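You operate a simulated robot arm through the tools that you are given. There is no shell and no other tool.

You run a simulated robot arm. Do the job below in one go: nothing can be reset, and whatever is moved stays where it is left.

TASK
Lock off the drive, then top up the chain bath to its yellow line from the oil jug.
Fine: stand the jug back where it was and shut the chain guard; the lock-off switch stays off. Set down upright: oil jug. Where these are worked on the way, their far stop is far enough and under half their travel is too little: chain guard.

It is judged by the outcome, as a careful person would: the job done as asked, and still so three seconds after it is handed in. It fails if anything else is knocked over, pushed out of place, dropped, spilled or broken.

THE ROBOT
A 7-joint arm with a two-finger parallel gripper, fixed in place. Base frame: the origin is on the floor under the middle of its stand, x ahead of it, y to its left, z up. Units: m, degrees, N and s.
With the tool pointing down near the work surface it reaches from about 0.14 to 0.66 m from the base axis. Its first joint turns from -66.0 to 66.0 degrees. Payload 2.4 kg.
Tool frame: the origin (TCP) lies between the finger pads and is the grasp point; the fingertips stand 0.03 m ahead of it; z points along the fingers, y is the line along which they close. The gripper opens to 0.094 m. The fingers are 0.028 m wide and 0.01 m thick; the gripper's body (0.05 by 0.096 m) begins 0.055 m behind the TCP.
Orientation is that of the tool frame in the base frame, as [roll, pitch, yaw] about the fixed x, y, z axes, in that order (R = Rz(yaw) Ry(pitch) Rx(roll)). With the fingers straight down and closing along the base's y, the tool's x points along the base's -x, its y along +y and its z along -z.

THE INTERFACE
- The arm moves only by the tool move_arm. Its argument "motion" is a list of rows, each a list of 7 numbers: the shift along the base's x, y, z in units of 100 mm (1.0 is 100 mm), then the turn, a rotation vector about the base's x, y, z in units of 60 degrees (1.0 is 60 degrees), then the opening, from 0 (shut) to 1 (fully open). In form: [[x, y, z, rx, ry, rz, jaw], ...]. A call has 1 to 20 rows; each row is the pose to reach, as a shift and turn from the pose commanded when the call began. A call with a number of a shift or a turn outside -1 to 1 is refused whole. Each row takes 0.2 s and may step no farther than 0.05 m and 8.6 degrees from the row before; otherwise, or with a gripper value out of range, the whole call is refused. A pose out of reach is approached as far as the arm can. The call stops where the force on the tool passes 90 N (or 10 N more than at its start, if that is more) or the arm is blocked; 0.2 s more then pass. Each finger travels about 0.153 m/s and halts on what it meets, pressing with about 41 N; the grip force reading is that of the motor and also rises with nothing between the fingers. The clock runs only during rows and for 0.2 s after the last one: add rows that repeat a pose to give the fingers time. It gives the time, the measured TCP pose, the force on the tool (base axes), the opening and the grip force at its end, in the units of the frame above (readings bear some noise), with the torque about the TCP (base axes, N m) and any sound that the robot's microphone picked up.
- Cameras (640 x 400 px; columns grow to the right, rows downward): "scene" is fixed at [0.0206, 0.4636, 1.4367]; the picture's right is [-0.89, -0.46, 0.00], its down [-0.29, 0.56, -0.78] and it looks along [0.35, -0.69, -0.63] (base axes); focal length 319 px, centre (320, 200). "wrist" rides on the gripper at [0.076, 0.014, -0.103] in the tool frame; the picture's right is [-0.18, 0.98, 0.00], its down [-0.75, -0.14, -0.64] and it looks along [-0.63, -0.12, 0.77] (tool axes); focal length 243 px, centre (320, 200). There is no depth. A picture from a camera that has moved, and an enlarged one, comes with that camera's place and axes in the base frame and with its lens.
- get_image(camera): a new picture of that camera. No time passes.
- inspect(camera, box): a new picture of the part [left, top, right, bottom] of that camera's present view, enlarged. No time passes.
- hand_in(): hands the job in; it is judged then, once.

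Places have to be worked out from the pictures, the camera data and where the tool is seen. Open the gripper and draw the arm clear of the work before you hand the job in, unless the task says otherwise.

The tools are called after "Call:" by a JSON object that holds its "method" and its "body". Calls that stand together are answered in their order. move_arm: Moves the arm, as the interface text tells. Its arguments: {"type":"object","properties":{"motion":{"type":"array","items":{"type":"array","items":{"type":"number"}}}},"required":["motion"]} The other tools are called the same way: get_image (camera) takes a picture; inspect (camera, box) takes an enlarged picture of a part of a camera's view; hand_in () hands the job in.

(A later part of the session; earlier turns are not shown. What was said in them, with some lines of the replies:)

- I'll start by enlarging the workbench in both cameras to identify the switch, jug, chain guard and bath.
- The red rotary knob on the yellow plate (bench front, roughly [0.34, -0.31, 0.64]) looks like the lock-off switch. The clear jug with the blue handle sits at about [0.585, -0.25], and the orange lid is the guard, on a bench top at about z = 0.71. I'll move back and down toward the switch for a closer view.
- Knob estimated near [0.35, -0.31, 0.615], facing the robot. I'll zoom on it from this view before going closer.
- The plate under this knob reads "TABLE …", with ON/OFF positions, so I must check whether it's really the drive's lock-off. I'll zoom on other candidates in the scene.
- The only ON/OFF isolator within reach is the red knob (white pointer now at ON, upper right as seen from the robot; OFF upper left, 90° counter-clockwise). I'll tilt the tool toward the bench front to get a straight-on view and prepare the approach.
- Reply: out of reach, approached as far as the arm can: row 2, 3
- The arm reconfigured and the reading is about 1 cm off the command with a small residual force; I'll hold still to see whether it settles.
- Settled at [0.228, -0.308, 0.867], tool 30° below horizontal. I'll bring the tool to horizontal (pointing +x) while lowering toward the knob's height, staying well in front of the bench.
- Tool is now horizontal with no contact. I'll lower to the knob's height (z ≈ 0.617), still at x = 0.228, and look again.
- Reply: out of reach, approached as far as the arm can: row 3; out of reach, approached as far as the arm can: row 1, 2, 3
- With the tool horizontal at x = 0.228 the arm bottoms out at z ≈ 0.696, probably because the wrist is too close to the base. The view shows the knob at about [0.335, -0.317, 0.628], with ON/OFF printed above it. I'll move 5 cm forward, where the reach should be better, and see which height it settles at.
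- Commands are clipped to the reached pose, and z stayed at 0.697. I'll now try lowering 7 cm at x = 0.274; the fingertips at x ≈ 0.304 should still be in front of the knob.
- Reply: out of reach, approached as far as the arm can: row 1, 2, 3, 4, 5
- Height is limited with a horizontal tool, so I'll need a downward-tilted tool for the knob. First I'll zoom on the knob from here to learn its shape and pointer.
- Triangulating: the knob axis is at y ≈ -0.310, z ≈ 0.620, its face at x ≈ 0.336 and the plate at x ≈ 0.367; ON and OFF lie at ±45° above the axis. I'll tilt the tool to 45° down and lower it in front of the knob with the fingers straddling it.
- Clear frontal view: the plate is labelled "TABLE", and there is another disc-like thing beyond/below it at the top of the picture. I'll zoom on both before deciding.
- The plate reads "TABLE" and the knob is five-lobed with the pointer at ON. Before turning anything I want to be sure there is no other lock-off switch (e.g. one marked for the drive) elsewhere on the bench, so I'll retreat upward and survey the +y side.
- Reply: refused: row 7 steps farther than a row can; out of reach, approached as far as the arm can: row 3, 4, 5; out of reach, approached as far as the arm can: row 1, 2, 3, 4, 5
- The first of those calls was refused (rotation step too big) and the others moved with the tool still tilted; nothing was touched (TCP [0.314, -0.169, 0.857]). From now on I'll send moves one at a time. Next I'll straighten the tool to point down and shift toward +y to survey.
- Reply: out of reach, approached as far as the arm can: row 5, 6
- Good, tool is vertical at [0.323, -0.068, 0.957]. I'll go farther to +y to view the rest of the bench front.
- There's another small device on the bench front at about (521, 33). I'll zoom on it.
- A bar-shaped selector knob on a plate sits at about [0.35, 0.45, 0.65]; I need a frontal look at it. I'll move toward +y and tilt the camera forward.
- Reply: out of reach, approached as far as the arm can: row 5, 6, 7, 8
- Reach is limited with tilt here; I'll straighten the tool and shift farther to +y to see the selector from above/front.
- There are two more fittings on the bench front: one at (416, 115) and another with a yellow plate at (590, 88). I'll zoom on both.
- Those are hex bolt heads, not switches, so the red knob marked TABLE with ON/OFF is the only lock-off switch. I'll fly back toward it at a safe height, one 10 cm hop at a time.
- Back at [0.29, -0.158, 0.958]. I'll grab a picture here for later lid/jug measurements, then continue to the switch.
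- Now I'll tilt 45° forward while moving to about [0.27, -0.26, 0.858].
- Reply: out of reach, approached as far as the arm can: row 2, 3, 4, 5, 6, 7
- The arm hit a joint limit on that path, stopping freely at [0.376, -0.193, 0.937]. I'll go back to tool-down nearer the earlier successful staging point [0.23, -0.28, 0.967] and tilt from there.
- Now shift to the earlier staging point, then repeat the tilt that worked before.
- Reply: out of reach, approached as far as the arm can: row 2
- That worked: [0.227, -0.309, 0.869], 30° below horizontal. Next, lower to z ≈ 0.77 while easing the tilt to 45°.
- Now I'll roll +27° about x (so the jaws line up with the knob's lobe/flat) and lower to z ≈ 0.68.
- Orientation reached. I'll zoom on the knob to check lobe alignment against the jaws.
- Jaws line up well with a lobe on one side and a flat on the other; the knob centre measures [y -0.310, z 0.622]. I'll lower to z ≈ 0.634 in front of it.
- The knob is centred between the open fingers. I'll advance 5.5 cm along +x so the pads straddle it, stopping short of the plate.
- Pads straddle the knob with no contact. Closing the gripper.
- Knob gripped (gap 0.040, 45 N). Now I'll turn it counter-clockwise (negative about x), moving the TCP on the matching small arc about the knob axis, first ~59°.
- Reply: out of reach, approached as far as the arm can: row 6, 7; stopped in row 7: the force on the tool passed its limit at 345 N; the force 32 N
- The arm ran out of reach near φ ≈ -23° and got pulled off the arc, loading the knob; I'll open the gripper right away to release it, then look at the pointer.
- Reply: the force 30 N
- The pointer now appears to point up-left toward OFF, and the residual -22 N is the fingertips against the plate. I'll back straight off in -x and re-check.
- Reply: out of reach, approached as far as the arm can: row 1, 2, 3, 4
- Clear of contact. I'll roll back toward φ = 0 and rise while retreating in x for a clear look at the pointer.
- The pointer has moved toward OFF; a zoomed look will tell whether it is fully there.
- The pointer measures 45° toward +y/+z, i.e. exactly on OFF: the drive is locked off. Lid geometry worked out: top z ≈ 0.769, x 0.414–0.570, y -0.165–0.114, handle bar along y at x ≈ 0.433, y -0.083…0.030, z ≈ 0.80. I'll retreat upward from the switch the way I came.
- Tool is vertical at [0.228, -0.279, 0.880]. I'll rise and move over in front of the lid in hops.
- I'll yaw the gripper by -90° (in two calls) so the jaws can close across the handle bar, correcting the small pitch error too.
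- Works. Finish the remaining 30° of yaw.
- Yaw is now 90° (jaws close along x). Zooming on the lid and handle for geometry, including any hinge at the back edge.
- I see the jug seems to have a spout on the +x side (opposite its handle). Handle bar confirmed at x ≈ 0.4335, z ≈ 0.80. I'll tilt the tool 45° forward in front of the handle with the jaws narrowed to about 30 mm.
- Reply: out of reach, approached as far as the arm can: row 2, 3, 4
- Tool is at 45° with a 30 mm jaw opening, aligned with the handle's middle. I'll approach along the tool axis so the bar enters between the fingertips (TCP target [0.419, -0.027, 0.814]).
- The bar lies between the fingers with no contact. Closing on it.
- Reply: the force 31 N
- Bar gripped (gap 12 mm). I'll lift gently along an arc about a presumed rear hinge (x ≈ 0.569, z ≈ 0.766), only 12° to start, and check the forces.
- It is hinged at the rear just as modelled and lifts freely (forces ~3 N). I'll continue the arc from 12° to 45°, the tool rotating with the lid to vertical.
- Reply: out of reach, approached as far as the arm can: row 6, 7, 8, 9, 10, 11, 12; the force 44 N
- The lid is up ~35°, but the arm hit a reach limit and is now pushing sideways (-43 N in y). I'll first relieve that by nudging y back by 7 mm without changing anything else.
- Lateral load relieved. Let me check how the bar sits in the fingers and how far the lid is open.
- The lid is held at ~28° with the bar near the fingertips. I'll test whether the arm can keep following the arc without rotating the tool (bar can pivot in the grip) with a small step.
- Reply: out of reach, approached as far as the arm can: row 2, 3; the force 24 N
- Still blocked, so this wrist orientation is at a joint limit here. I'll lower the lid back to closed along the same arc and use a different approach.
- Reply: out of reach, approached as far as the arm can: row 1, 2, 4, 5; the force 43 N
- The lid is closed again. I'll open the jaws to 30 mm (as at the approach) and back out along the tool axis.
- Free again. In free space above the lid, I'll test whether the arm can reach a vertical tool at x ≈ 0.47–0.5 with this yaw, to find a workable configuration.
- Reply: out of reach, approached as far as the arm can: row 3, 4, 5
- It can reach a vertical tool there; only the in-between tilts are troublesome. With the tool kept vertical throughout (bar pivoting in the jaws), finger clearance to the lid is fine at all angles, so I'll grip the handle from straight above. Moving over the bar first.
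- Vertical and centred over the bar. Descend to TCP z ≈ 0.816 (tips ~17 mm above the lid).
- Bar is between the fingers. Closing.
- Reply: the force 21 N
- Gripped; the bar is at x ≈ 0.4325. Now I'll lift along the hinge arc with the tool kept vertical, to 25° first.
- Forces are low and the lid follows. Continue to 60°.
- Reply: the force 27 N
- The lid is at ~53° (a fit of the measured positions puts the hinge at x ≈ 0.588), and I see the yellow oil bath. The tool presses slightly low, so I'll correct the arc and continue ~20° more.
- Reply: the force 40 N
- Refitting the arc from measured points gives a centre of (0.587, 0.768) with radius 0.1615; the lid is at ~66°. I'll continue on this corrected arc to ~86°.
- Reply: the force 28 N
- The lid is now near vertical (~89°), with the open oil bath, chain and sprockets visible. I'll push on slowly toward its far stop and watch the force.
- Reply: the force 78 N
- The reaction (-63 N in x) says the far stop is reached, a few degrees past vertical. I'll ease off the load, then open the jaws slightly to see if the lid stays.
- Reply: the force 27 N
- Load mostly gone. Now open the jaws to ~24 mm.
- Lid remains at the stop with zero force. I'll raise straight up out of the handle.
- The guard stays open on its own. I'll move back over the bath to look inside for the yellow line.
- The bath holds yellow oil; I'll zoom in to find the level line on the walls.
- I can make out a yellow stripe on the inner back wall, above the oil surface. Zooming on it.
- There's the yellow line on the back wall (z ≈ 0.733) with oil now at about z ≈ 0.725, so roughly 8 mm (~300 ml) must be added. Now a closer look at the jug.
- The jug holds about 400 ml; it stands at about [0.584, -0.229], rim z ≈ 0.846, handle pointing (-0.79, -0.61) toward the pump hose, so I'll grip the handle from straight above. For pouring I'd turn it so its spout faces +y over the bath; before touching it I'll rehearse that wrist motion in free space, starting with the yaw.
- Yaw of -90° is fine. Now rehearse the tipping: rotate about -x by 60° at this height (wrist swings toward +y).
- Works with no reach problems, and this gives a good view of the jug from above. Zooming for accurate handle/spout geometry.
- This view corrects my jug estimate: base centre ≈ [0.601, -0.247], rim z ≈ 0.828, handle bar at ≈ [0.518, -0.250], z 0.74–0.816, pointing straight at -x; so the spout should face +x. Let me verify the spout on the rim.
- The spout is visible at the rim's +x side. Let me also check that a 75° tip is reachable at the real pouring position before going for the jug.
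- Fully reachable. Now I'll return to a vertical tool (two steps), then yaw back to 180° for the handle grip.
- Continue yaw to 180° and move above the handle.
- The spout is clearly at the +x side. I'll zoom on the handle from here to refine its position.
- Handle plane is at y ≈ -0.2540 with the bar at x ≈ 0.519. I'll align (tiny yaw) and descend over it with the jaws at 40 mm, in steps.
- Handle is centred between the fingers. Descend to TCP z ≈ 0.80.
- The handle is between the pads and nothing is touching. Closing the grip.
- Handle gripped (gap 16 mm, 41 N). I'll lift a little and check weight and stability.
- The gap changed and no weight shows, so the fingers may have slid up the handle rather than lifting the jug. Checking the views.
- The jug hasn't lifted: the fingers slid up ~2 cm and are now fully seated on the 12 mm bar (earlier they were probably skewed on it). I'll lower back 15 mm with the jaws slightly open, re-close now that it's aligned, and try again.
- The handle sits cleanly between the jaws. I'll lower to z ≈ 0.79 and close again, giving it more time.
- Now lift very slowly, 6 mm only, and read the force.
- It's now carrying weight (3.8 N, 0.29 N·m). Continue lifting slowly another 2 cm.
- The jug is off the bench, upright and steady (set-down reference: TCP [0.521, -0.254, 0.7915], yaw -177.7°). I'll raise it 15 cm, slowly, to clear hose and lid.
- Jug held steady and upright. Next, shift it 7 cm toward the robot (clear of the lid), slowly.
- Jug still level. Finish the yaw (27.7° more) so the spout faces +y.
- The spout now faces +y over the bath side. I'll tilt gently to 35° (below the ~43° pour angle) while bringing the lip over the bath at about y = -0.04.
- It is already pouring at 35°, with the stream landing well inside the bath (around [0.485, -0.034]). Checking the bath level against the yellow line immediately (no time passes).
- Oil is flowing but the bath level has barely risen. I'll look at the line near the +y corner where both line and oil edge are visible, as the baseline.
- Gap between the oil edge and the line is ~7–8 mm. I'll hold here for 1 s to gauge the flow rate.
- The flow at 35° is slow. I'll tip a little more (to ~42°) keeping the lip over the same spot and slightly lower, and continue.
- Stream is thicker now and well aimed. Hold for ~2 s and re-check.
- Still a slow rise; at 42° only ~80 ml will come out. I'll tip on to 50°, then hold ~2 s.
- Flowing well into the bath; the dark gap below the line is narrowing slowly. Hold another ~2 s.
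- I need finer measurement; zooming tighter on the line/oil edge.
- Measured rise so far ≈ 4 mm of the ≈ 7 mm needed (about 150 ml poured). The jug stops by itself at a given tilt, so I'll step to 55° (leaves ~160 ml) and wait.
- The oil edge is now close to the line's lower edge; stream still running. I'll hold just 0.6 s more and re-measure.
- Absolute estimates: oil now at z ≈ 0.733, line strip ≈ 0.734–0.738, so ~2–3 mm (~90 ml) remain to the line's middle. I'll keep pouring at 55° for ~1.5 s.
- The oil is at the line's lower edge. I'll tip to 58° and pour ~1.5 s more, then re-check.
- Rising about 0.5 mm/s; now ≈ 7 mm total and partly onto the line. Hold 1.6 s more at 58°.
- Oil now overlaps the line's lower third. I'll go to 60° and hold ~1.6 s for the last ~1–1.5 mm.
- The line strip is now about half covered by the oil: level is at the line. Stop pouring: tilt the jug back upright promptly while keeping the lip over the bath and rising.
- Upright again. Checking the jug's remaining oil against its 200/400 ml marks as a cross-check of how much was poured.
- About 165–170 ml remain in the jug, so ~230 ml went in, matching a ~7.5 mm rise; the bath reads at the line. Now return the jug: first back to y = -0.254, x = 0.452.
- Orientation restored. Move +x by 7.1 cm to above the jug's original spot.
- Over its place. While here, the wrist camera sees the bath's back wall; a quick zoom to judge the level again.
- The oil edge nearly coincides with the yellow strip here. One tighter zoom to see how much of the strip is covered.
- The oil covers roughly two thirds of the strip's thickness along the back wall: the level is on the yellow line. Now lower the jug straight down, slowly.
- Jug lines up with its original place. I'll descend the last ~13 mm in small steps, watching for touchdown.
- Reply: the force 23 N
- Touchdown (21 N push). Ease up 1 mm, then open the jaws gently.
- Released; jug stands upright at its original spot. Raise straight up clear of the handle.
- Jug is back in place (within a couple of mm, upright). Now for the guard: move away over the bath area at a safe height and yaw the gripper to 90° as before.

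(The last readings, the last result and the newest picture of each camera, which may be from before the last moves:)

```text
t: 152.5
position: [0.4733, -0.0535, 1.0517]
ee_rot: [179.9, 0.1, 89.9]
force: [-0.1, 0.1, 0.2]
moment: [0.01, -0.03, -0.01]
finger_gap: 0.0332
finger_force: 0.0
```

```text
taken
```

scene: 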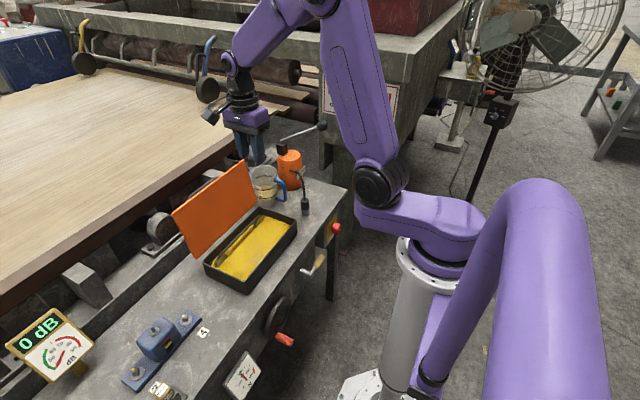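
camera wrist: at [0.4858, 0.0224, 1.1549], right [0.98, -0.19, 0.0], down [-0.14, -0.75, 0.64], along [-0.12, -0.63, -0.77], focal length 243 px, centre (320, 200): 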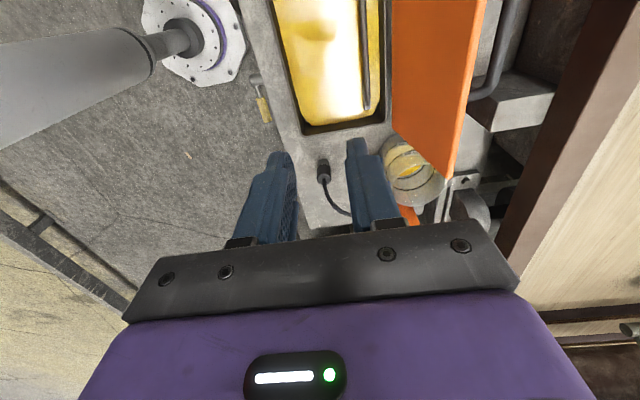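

Yaw 90° reached. Move over the lid's handle (x ≈ 0.639, y ≈ -0.027) at z ≈ 1.01, tips well above the lid's top edge.

Call:
{"method": "move_arm", "body": {"motion": [[0.3, 0.1, 0, 0, 0, 0, 0.3], [0.65, 0.2, 0, 0, 0, 0, 0.3], [1.0, 0.265, 0, 0, 0, 0, 0.3], [1.0, 0.265, 0, 0, 0, 0, 0.3]]}}

Call:
{"method": "move_arm", "body": {"motion": [[0.3, 0, -0.1, 0, 0, 0, 0.3], [0.66, 0, -0.25, 0, 0, 0, 0.3], [0.66, 0, -0.4, 0, 0, 0, 0.3], [0.66, 0, -0.4, 0, 0, 0, 0.3]]}}

Call:
{"method": "get_image", "body": {"camera": "wrist"}}

Call:
{"method": "inspect", "body": {"camera": "scene", "box": [160, 100, 320, 260]}}

```text
t: 153.5
position: [0.572, -0.0266, 1.0523]
ee_rot: [179.9, -0.1, 90.0]
force: [0.0, 0.6, 0.1]
moment: [-0.01, 0.0, 0.02]
finger_gap: 0.0281
finger_force: 0.1
```

```text
t: 154.5
position: [0.637, -0.0276, 1.0121]
ee_rot: [179.8, 0.1, 90.0]
force: [0.0, 0.1, -0.5]
moment: [-0.03, -0.01, -0.01]
finger_gap: 0.028
finger_force: 0.1
```

```text
taken
camera wrist: at [0.6521, 0.0487, 1.1149], right [0.98, -0.18, 0.0], down [-0.14, -0.75, 0.64], along [-0.12, -0.63, -0.77], focal length 243 px, centre (320, 200)
```

wrist: 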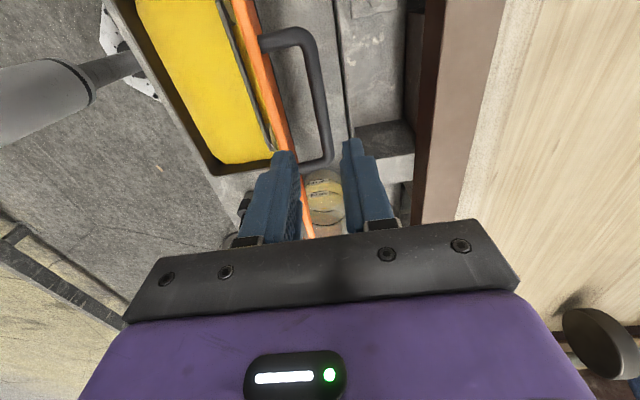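

```text
2.50 times, centred on (240, 180) of scene
camera zoom: at [0.0206, 0.4636, 1.4367], right [-0.89, -0.46, 0.0], down [-0.29, 0.56, -0.78], along [0.35, -0.69, -0.63], focal length 797 px, centre (520, 250)
```

zoom: 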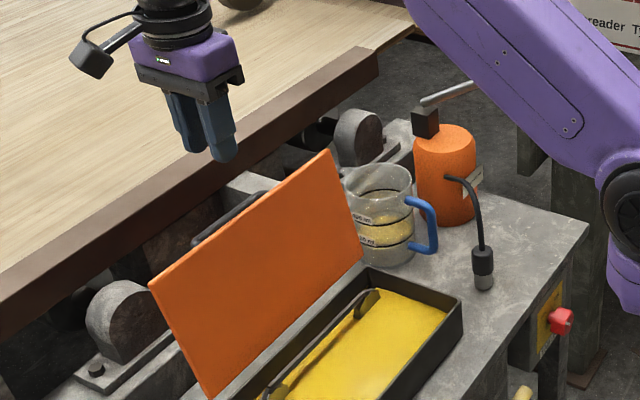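

The bar is right between the fingers' paths. Descend to z ≈ 0.915 around the bar.

Call:
{"method": "move_arm", "body": {"motion": [[0.02, 0, -0.25, 0, 0, 0, 0.28], [0.02, 0, -0.5, 0, 0, 0, 0.28], [0.02, 0, -0.75, 0, 0, 0, 0.28], [0.02, 0, -0.965, 0, 0, 0, 0.28], [0.02, 0, -0.965, 0, 0, 0, 0.28]]}}

Call:
{"method": "get_image", "body": {"camera": "wrist"}}

```text
t: 155.7
position: [0.6405, -0.0267, 0.9155]
ee_rot: [179.8, 0.0, 90.0]
force: [0.0, 0.5, -0.3]
moment: [0.02, -0.02, 0.0]
finger_gap: 0.0261
finger_force: 0.2
```

```text
taken
camera wrist: at [0.6539, 0.0484, 1.0185], right [0.98, -0.18, 0.0], down [-0.14, -0.75, 0.64], along [-0.12, -0.63, -0.77], focal length 243 px, centre (320, 200)
```

wrist: 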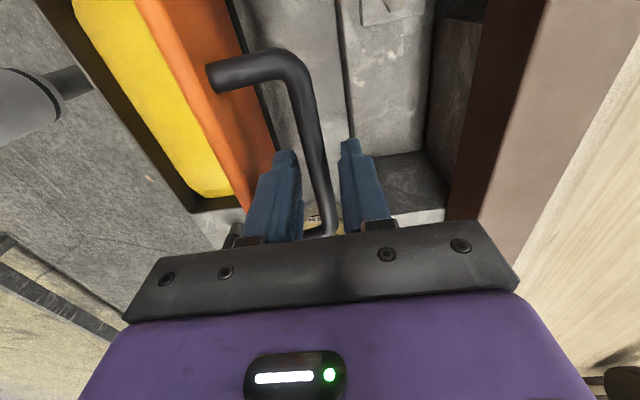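

Same as when I left it. Close on the bar.

Call:
{"method": "move_arm", "body": {"motion": [[0, 0, 0, 0, 0, 0, 0.15], [0, 0, 0, 0, 0, 0, 0.0], [0, 0, 0, 0, 0, 0, 0.0]]}}

```text
t: 156.5
position: [0.6385, -0.0283, 0.9156]
ee_rot: [-179.8, 0.0, 89.9]
force: [-12.2, 1.2, 3.5]
moment: [-0.27, 0.22, -1.19]
finger_gap: 0.0119
finger_force: 44.7
```

Gripped. Now reverse the arc: first bring the lid over the vertical (to about 60° open), at moderate speed.

Call:
{"method": "move_arm", "body": {"motion": [[-0.049, 0, 0.032, 0, 0, 0, 0], [-0.113, 0, 0.053, 0, 0, 0, 0], [-0.177, 0, 0.072, 0, 0, 0, 0], [-0.243, 0, 0.088, 0, 0, 0, 0], [-0.309, 0, 0.101, 0, 0, 0, 0], [-0.376, 0, 0.111, 0, 0, 0, 0], [-0.443, 0, 0.119, 0, 0, 0, 0], [-0.51, 0, 0.123, 0, 0, 0, 0], [-0.578, 0, 0.125, 0, 0, 0, 0], [-0.578, 0, 0.125, 0, 0, 0, 0]]}}

Call:
{"method": "inspect", "body": {"camera": "scene", "box": [160, 100, 320, 300]}}

```text
t: 158.7
position: [0.5832, -0.0287, 0.9302]
ee_rot: [179.5, 0.2, 90.0]
force: [3.6, -3.2, 31.7]
moment: [0.37, -0.11, -1.26]
finger_gap: 0.012
finger_force: 45.2
```

```text
2.00 times, centred on (240, 200) of scene
camera zoom: at [0.0201, 0.4635, 1.4367], right [-0.89, -0.46, 0.0], down [-0.29, 0.56, -0.78], along [0.36, -0.69, -0.63], focal length 638 px, centre (480, 200)
```

zoom: 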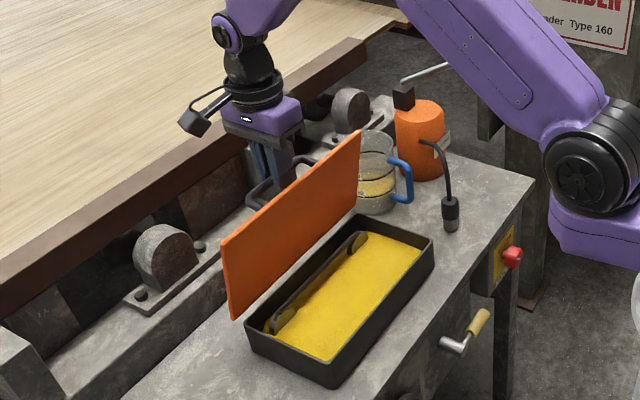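

Lid swings with it; I'm ~2 mm low on the arc, so I'll correct and continue to about 45° open.

Call:
{"method": "move_arm", "body": {"motion": [[-0.065, 0, 0.018, 0, 0, 0, 0], [-0.135, 0, 0.012, 0, 0, 0, 0], [-0.2, 0, 0.004, 0, 0, 0, 0], [-0.269, 0, -0.006, 0, 0, 0, 0], [-0.335, 0, -0.019, 0, 0, 0, 0], [-0.401, 0, -0.035, 0, 0, 0, 0], [-0.465, 0, -0.054, 0, 0, 0, 0], [-0.529, 0, -0.076, 0, 0, 0, 0], [-0.592, 0, -0.101, 0, 0, 0, 0], [-0.654, 0, -0.128, 0, 0, 0, 0], [-0.714, 0, -0.158, 0, 0, 0, 0], [-0.774, 0, -0.192, 0, 0, 0, 0], [-0.774, 0, -0.192, 0, 0, 0, 0]]}}

Call:
{"method": "inspect", "body": {"camera": "scene", "box": [160, 100, 320, 300]}}

```text
t: 161.5
position: [0.503, -0.0285, 0.9082]
ee_rot: [-179.9, 0.0, 90.0]
force: [-13.8, -11.2, 20.9]
moment: [-0.08, 0.21, -0.85]
finger_gap: 0.0116
finger_force: 45.3
```

```text
2.00 times, centred on (240, 200) of scene
camera zoom: at [0.0199, 0.4633, 1.4368], right [-0.89, -0.46, 0.0], down [-0.29, 0.56, -0.78], along [0.36, -0.69, -0.63], focal length 638 px, centre (480, 200)
```

zoom: 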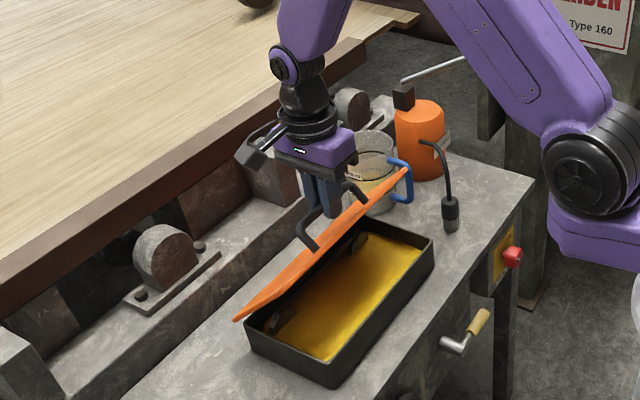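

Lid at ~45°, moving fine. Continue lowering to ~10° open.

Call:
{"method": "move_arm", "body": {"motion": [[-0.06, 0, -0.035, 0, 0, 0, 0], [-0.121, 0, -0.078, 0, 0, 0, 0], [-0.176, 0, -0.118, 0, 0, 0, 0], [-0.228, 0, -0.16, 0, 0, 0, 0], [-0.279, 0, -0.204, 0, 0, 0, 0], [-0.328, 0, -0.251, 0, 0, 0, 0], [-0.375, 0, -0.3, 0, 0, 0, 0], [-0.419, 0, -0.351, 0, 0, 0, 0], [-0.461, 0, -0.404, 0, 0, 0, 0], [-0.501, 0, -0.458, 0, 0, 0, 0], [-0.539, 0, -0.514, 0, 0, 0, 0], [-0.574, 0, -0.572, 0, 0, 0, 0], [-0.606, 0, -0.632, 0, 0, 0, 0], [-0.636, 0, -0.692, 0, 0, 0, 0], [-0.636, 0, -0.692, 0, 0, 0, 0]]}}

Call:
{"method": "inspect", "body": {"camera": "scene", "box": [160, 100, 320, 300]}}

```text
t: 164.7
position: [0.4405, -0.0266, 0.8402]
ee_rot: [179.9, 0.0, 90.0]
force: [5.7, -5.9, -2.2]
moment: [-0.04, -0.16, -0.27]
finger_gap: 0.0118
finger_force: 44.8
```

```text
2.00 times, centred on (240, 200) of scene
camera zoom: at [0.0208, 0.4634, 1.4368], right [-0.89, -0.46, 0.0], down [-0.29, 0.56, -0.78], along [0.35, -0.69, -0.63], focal length 638 px, centre (480, 200)
```

zoom: 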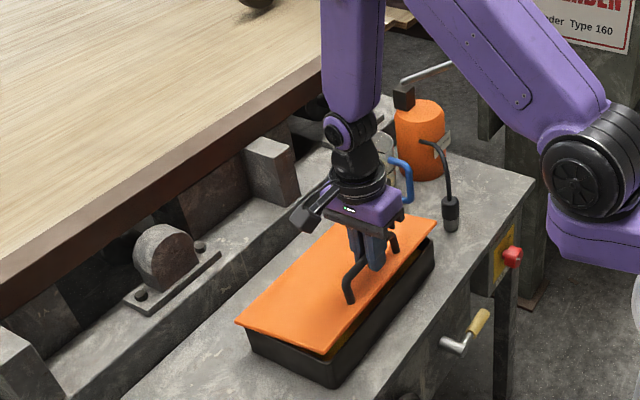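

Almost shut. Lower the last ~10° gently until it seats.

Call:
{"method": "move_arm", "body": {"motion": [[-0.024, 0, -0.063, 0, 0, 0, 0], [-0.048, 0, -0.128, 0, 0, 0, 0], [-0.068, 0, -0.19, 0, 0, 0, 0], [-0.083, 0, -0.25, 0, 0, 0, 0], [-0.085, 0, -0.262, 0, 0, 0, 0], [-0.085, 0, -0.262, 0, 0, 0, 0]]}}

Call:
{"method": "inspect", "body": {"camera": "scene", "box": [180, 170, 320, 300]}}

```text
t: 166.1
position: [0.4326, -0.0276, 0.8131]
ee_rot: [179.7, -0.1, 90.1]
force: [-5.1, 0.4, 43.6]
moment: [0.03, 0.06, -0.05]
finger_gap: 0.0115
finger_force: 45.0
```

```text
3.08 times, centred on (250, 235) of scene
camera zoom: at [0.0199, 0.4636, 1.4367], right [-0.89, -0.46, 0.0], down [-0.29, 0.56, -0.78], along [0.36, -0.69, -0.63], focal length 981 px, centre (535, 92)
```

zoom: 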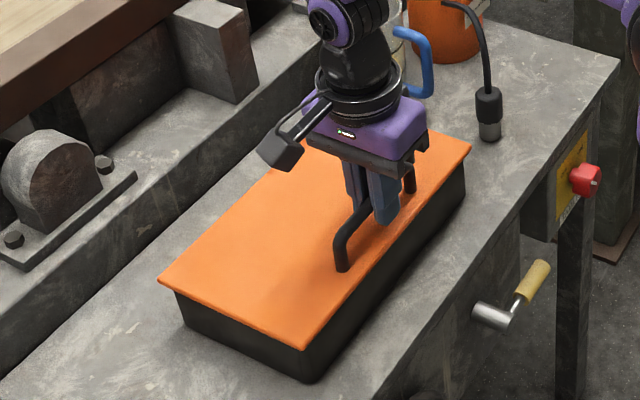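

The guard is shut (43 N against its seat). Ease the pressure, open the jaws and lift off.

Call:
{"method": "move_arm", "body": {"motion": [[0, 0, 0.015, 0, 0, 0, 0], [0, 0, 0.022, 0, 0, 0, 0], [0, 0, 0.022, 0, 0, 0, 0.2], [0, 0, 0.022, 0, 0, 0, 0.35], [0, 0, 0.022, 0, 0, 0, 0.4], [0, 0, 0.022, 0, 0, 0, 0.4]]}}

Call:
{"method": "get_image", "body": {"camera": "wrist"}}

```text
t: 167.5
position: [0.4326, -0.0278, 0.8145]
ee_rot: [179.9, -0.1, 90.0]
force: [-0.1, 0.3, -0.3]
moment: [-0.01, -0.03, -0.02]
finger_gap: 0.0377
finger_force: 0.1
```

```text
taken
camera wrist: at [0.447, 0.0488, 0.9185], right [0.98, -0.18, 0.0], down [-0.14, -0.75, 0.64], along [-0.12, -0.63, -0.77], focal length 243 px, centre (320, 200)
```

wrist: 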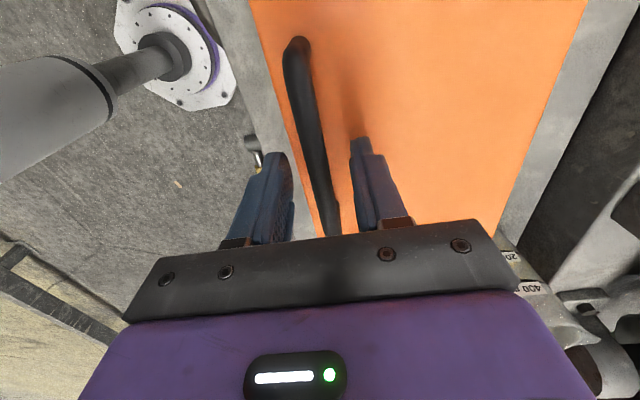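

Jaws open, no contact. Rise straight up and away.

Call:
{"method": "move_arm", "body": {"motion": [[0, 0, 0.2, 0, 0, 0, 0.4], [0, 0, 0.5, 0, 0, 0, 0.5], [0, 0, 0.9, 0, 0, 0, 0.6], [0, 0, 1.0, 0, 0, 0, 0.8]]}}

Call:
{"method": "move_arm", "body": {"motion": [[-0.2, 0, 0.3, 0, 0, 0, 1], [-0.4, 0, 0.6, 0, 0, 0, 1], [-0.6, 0, 0.9, 0, 0, 0, 1], [-0.6, 0, 1.0, 0, 0, 0, 1], [-0.6, 0, 1.0, 0, 0, 0, 1]]}}

Call:
{"method": "get_image", "body": {"camera": "scene"}}

Call:
{"method": "get_image", "body": {"camera": "wrist"}}

Call:
{"method": "inspect", "body": {"camera": "scene", "box": [180, 140, 360, 300]}}

Call:
{"method": "inspect", "body": {"camera": "scene", "box": [310, 205, 350, 250]}}

```text
t: 168.5
position: [0.4314, -0.0288, 0.9167]
ee_rot: [-179.9, 0.0, 90.0]
force: [-0.3, 0.2, 0.4]
moment: [0.01, 0.02, -0.01]
finger_gap: 0.0752
finger_force: 0.1
```

```text
t: 169.7
position: [0.3723, -0.0268, 1.0146]
ee_rot: [179.9, 0.0, 90.0]
force: [0.3, -0.6, 0.3]
moment: [0.02, -0.01, -0.01]
finger_gap: 0.094
finger_force: 0.0
```

```text
taken
```

scene: 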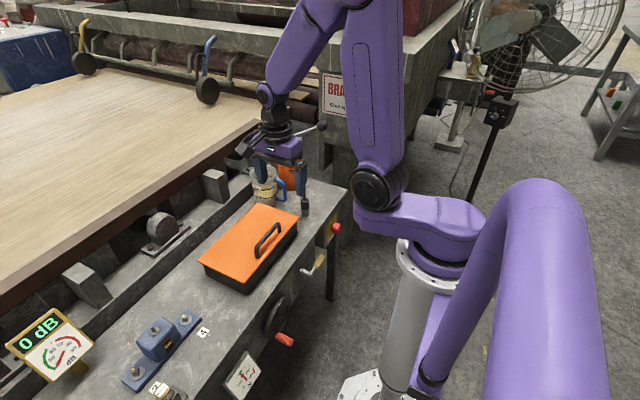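

```text
taken
camera wrist: at [0.3864, 0.0494, 1.1185], right [0.98, -0.18, 0.0], down [-0.14, -0.75, 0.64], along [-0.12, -0.63, -0.77], focal length 243 px, centre (320, 200)
```

wrist: 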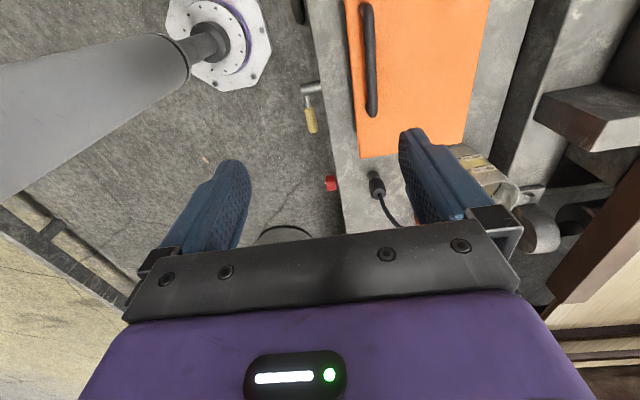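

```text
2.50 times, centred on (270, 220) of scene
camera zoom: at [0.0206, 0.4636, 1.4367], right [-0.89, -0.46, 0.0], down [-0.29, 0.56, -0.78], along [0.35, -0.69, -0.63], focal length 797 px, centre (445, 150)
```

zoom: 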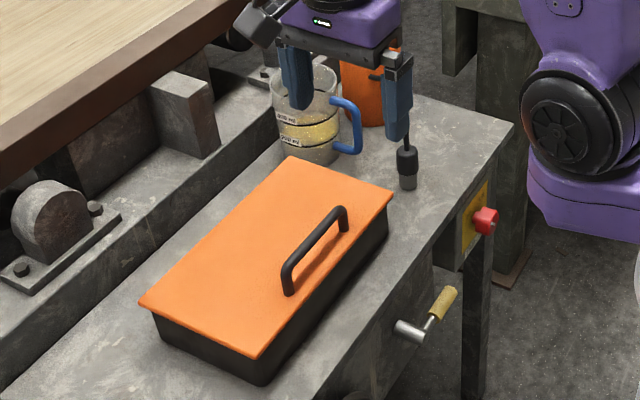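

```text
8.89 times, centred on (330, 228) of scene
camera zoom: at [0.0206, 0.4636, 1.4367], right [-0.89, -0.46, 0.0], down [-0.29, 0.56, -0.78], along [0.35, -0.69, -0.63], focal length 2834 px, centre (231, -44)
```

zoom: 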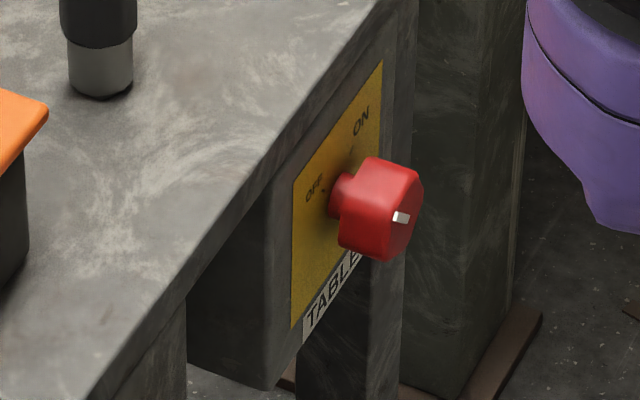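

Everything is in its end state: guard shut, jug upright in place, switch pointer at OFF. I'll draw the arm a bit farther up and back before handing in.

Call:
{"method": "move_arm", "body": {"motion": [[-0.2, 0, 0.2, 0, 0, 0, 1], [-0.4, 0, 0.4, 0, 0, 0, 1], [-0.5, 0, 0.6, 0, 0, 0, 1], [-0.5, 0, 0.6, 0, 0, 0, 1]]}}

Call:
{"method": "get_image", "body": {"camera": "scene"}}

```text
t: 170.7
position: [0.3216, -0.0267, 1.0751]
ee_rot: [179.9, -0.1, 90.1]
force: [-0.1, 0.4, 0.4]
moment: [0.01, -0.01, 0.0]
finger_gap: 0.0939
finger_force: 0.0
```

```text
taken
```

scene: 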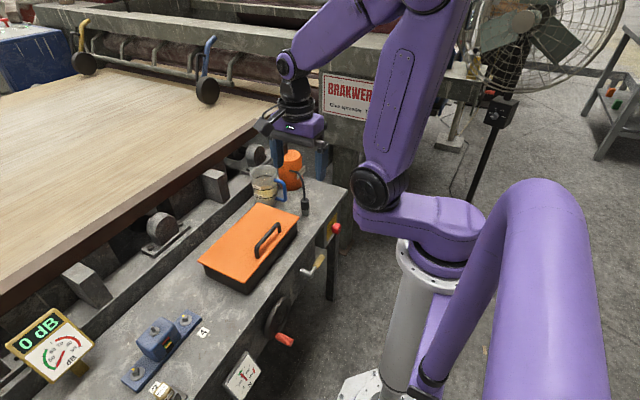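

The final picture shows the switch off, the bath filled and its guard shut, the jug standing upright in its place, and the gripper open and clear. Handing in.

Call:
{"method": "hand_in", "body": {}}

```text
The job is handed in.
```

I finished the job and handed it in; I don't have the judge's result.

- **Lock-off switch:** the red knob is turned to OFF and left there. Its plate reads "TABLE" rather than "drive", but it was the only ON/OFF isolator on the bench within reach.
- **Chain bath:** I poured about 230 ml from the jug. With the guard open, the last view showed oil covering about two thirds of the yellow line's height. I saw no spill.
- **Oil jug:** it stands upright where it was, within a few millimetres and turned about 3°. About 165–170 ml of oil is left in it.
- **Chain guard:** opened to its far stop for the pour, now shut on its seat.

**Rough contacts:** turning the knob ran the arm out of reach and loaded the knob heavily. The force limit tripped at 345 N and I released it straight away. My first attempt to lift the guard also got stuck at about 28°, so I set it down and gripped the handle from straight above instead. I saw no damage from either.

The gripper is open and clear of the bench.
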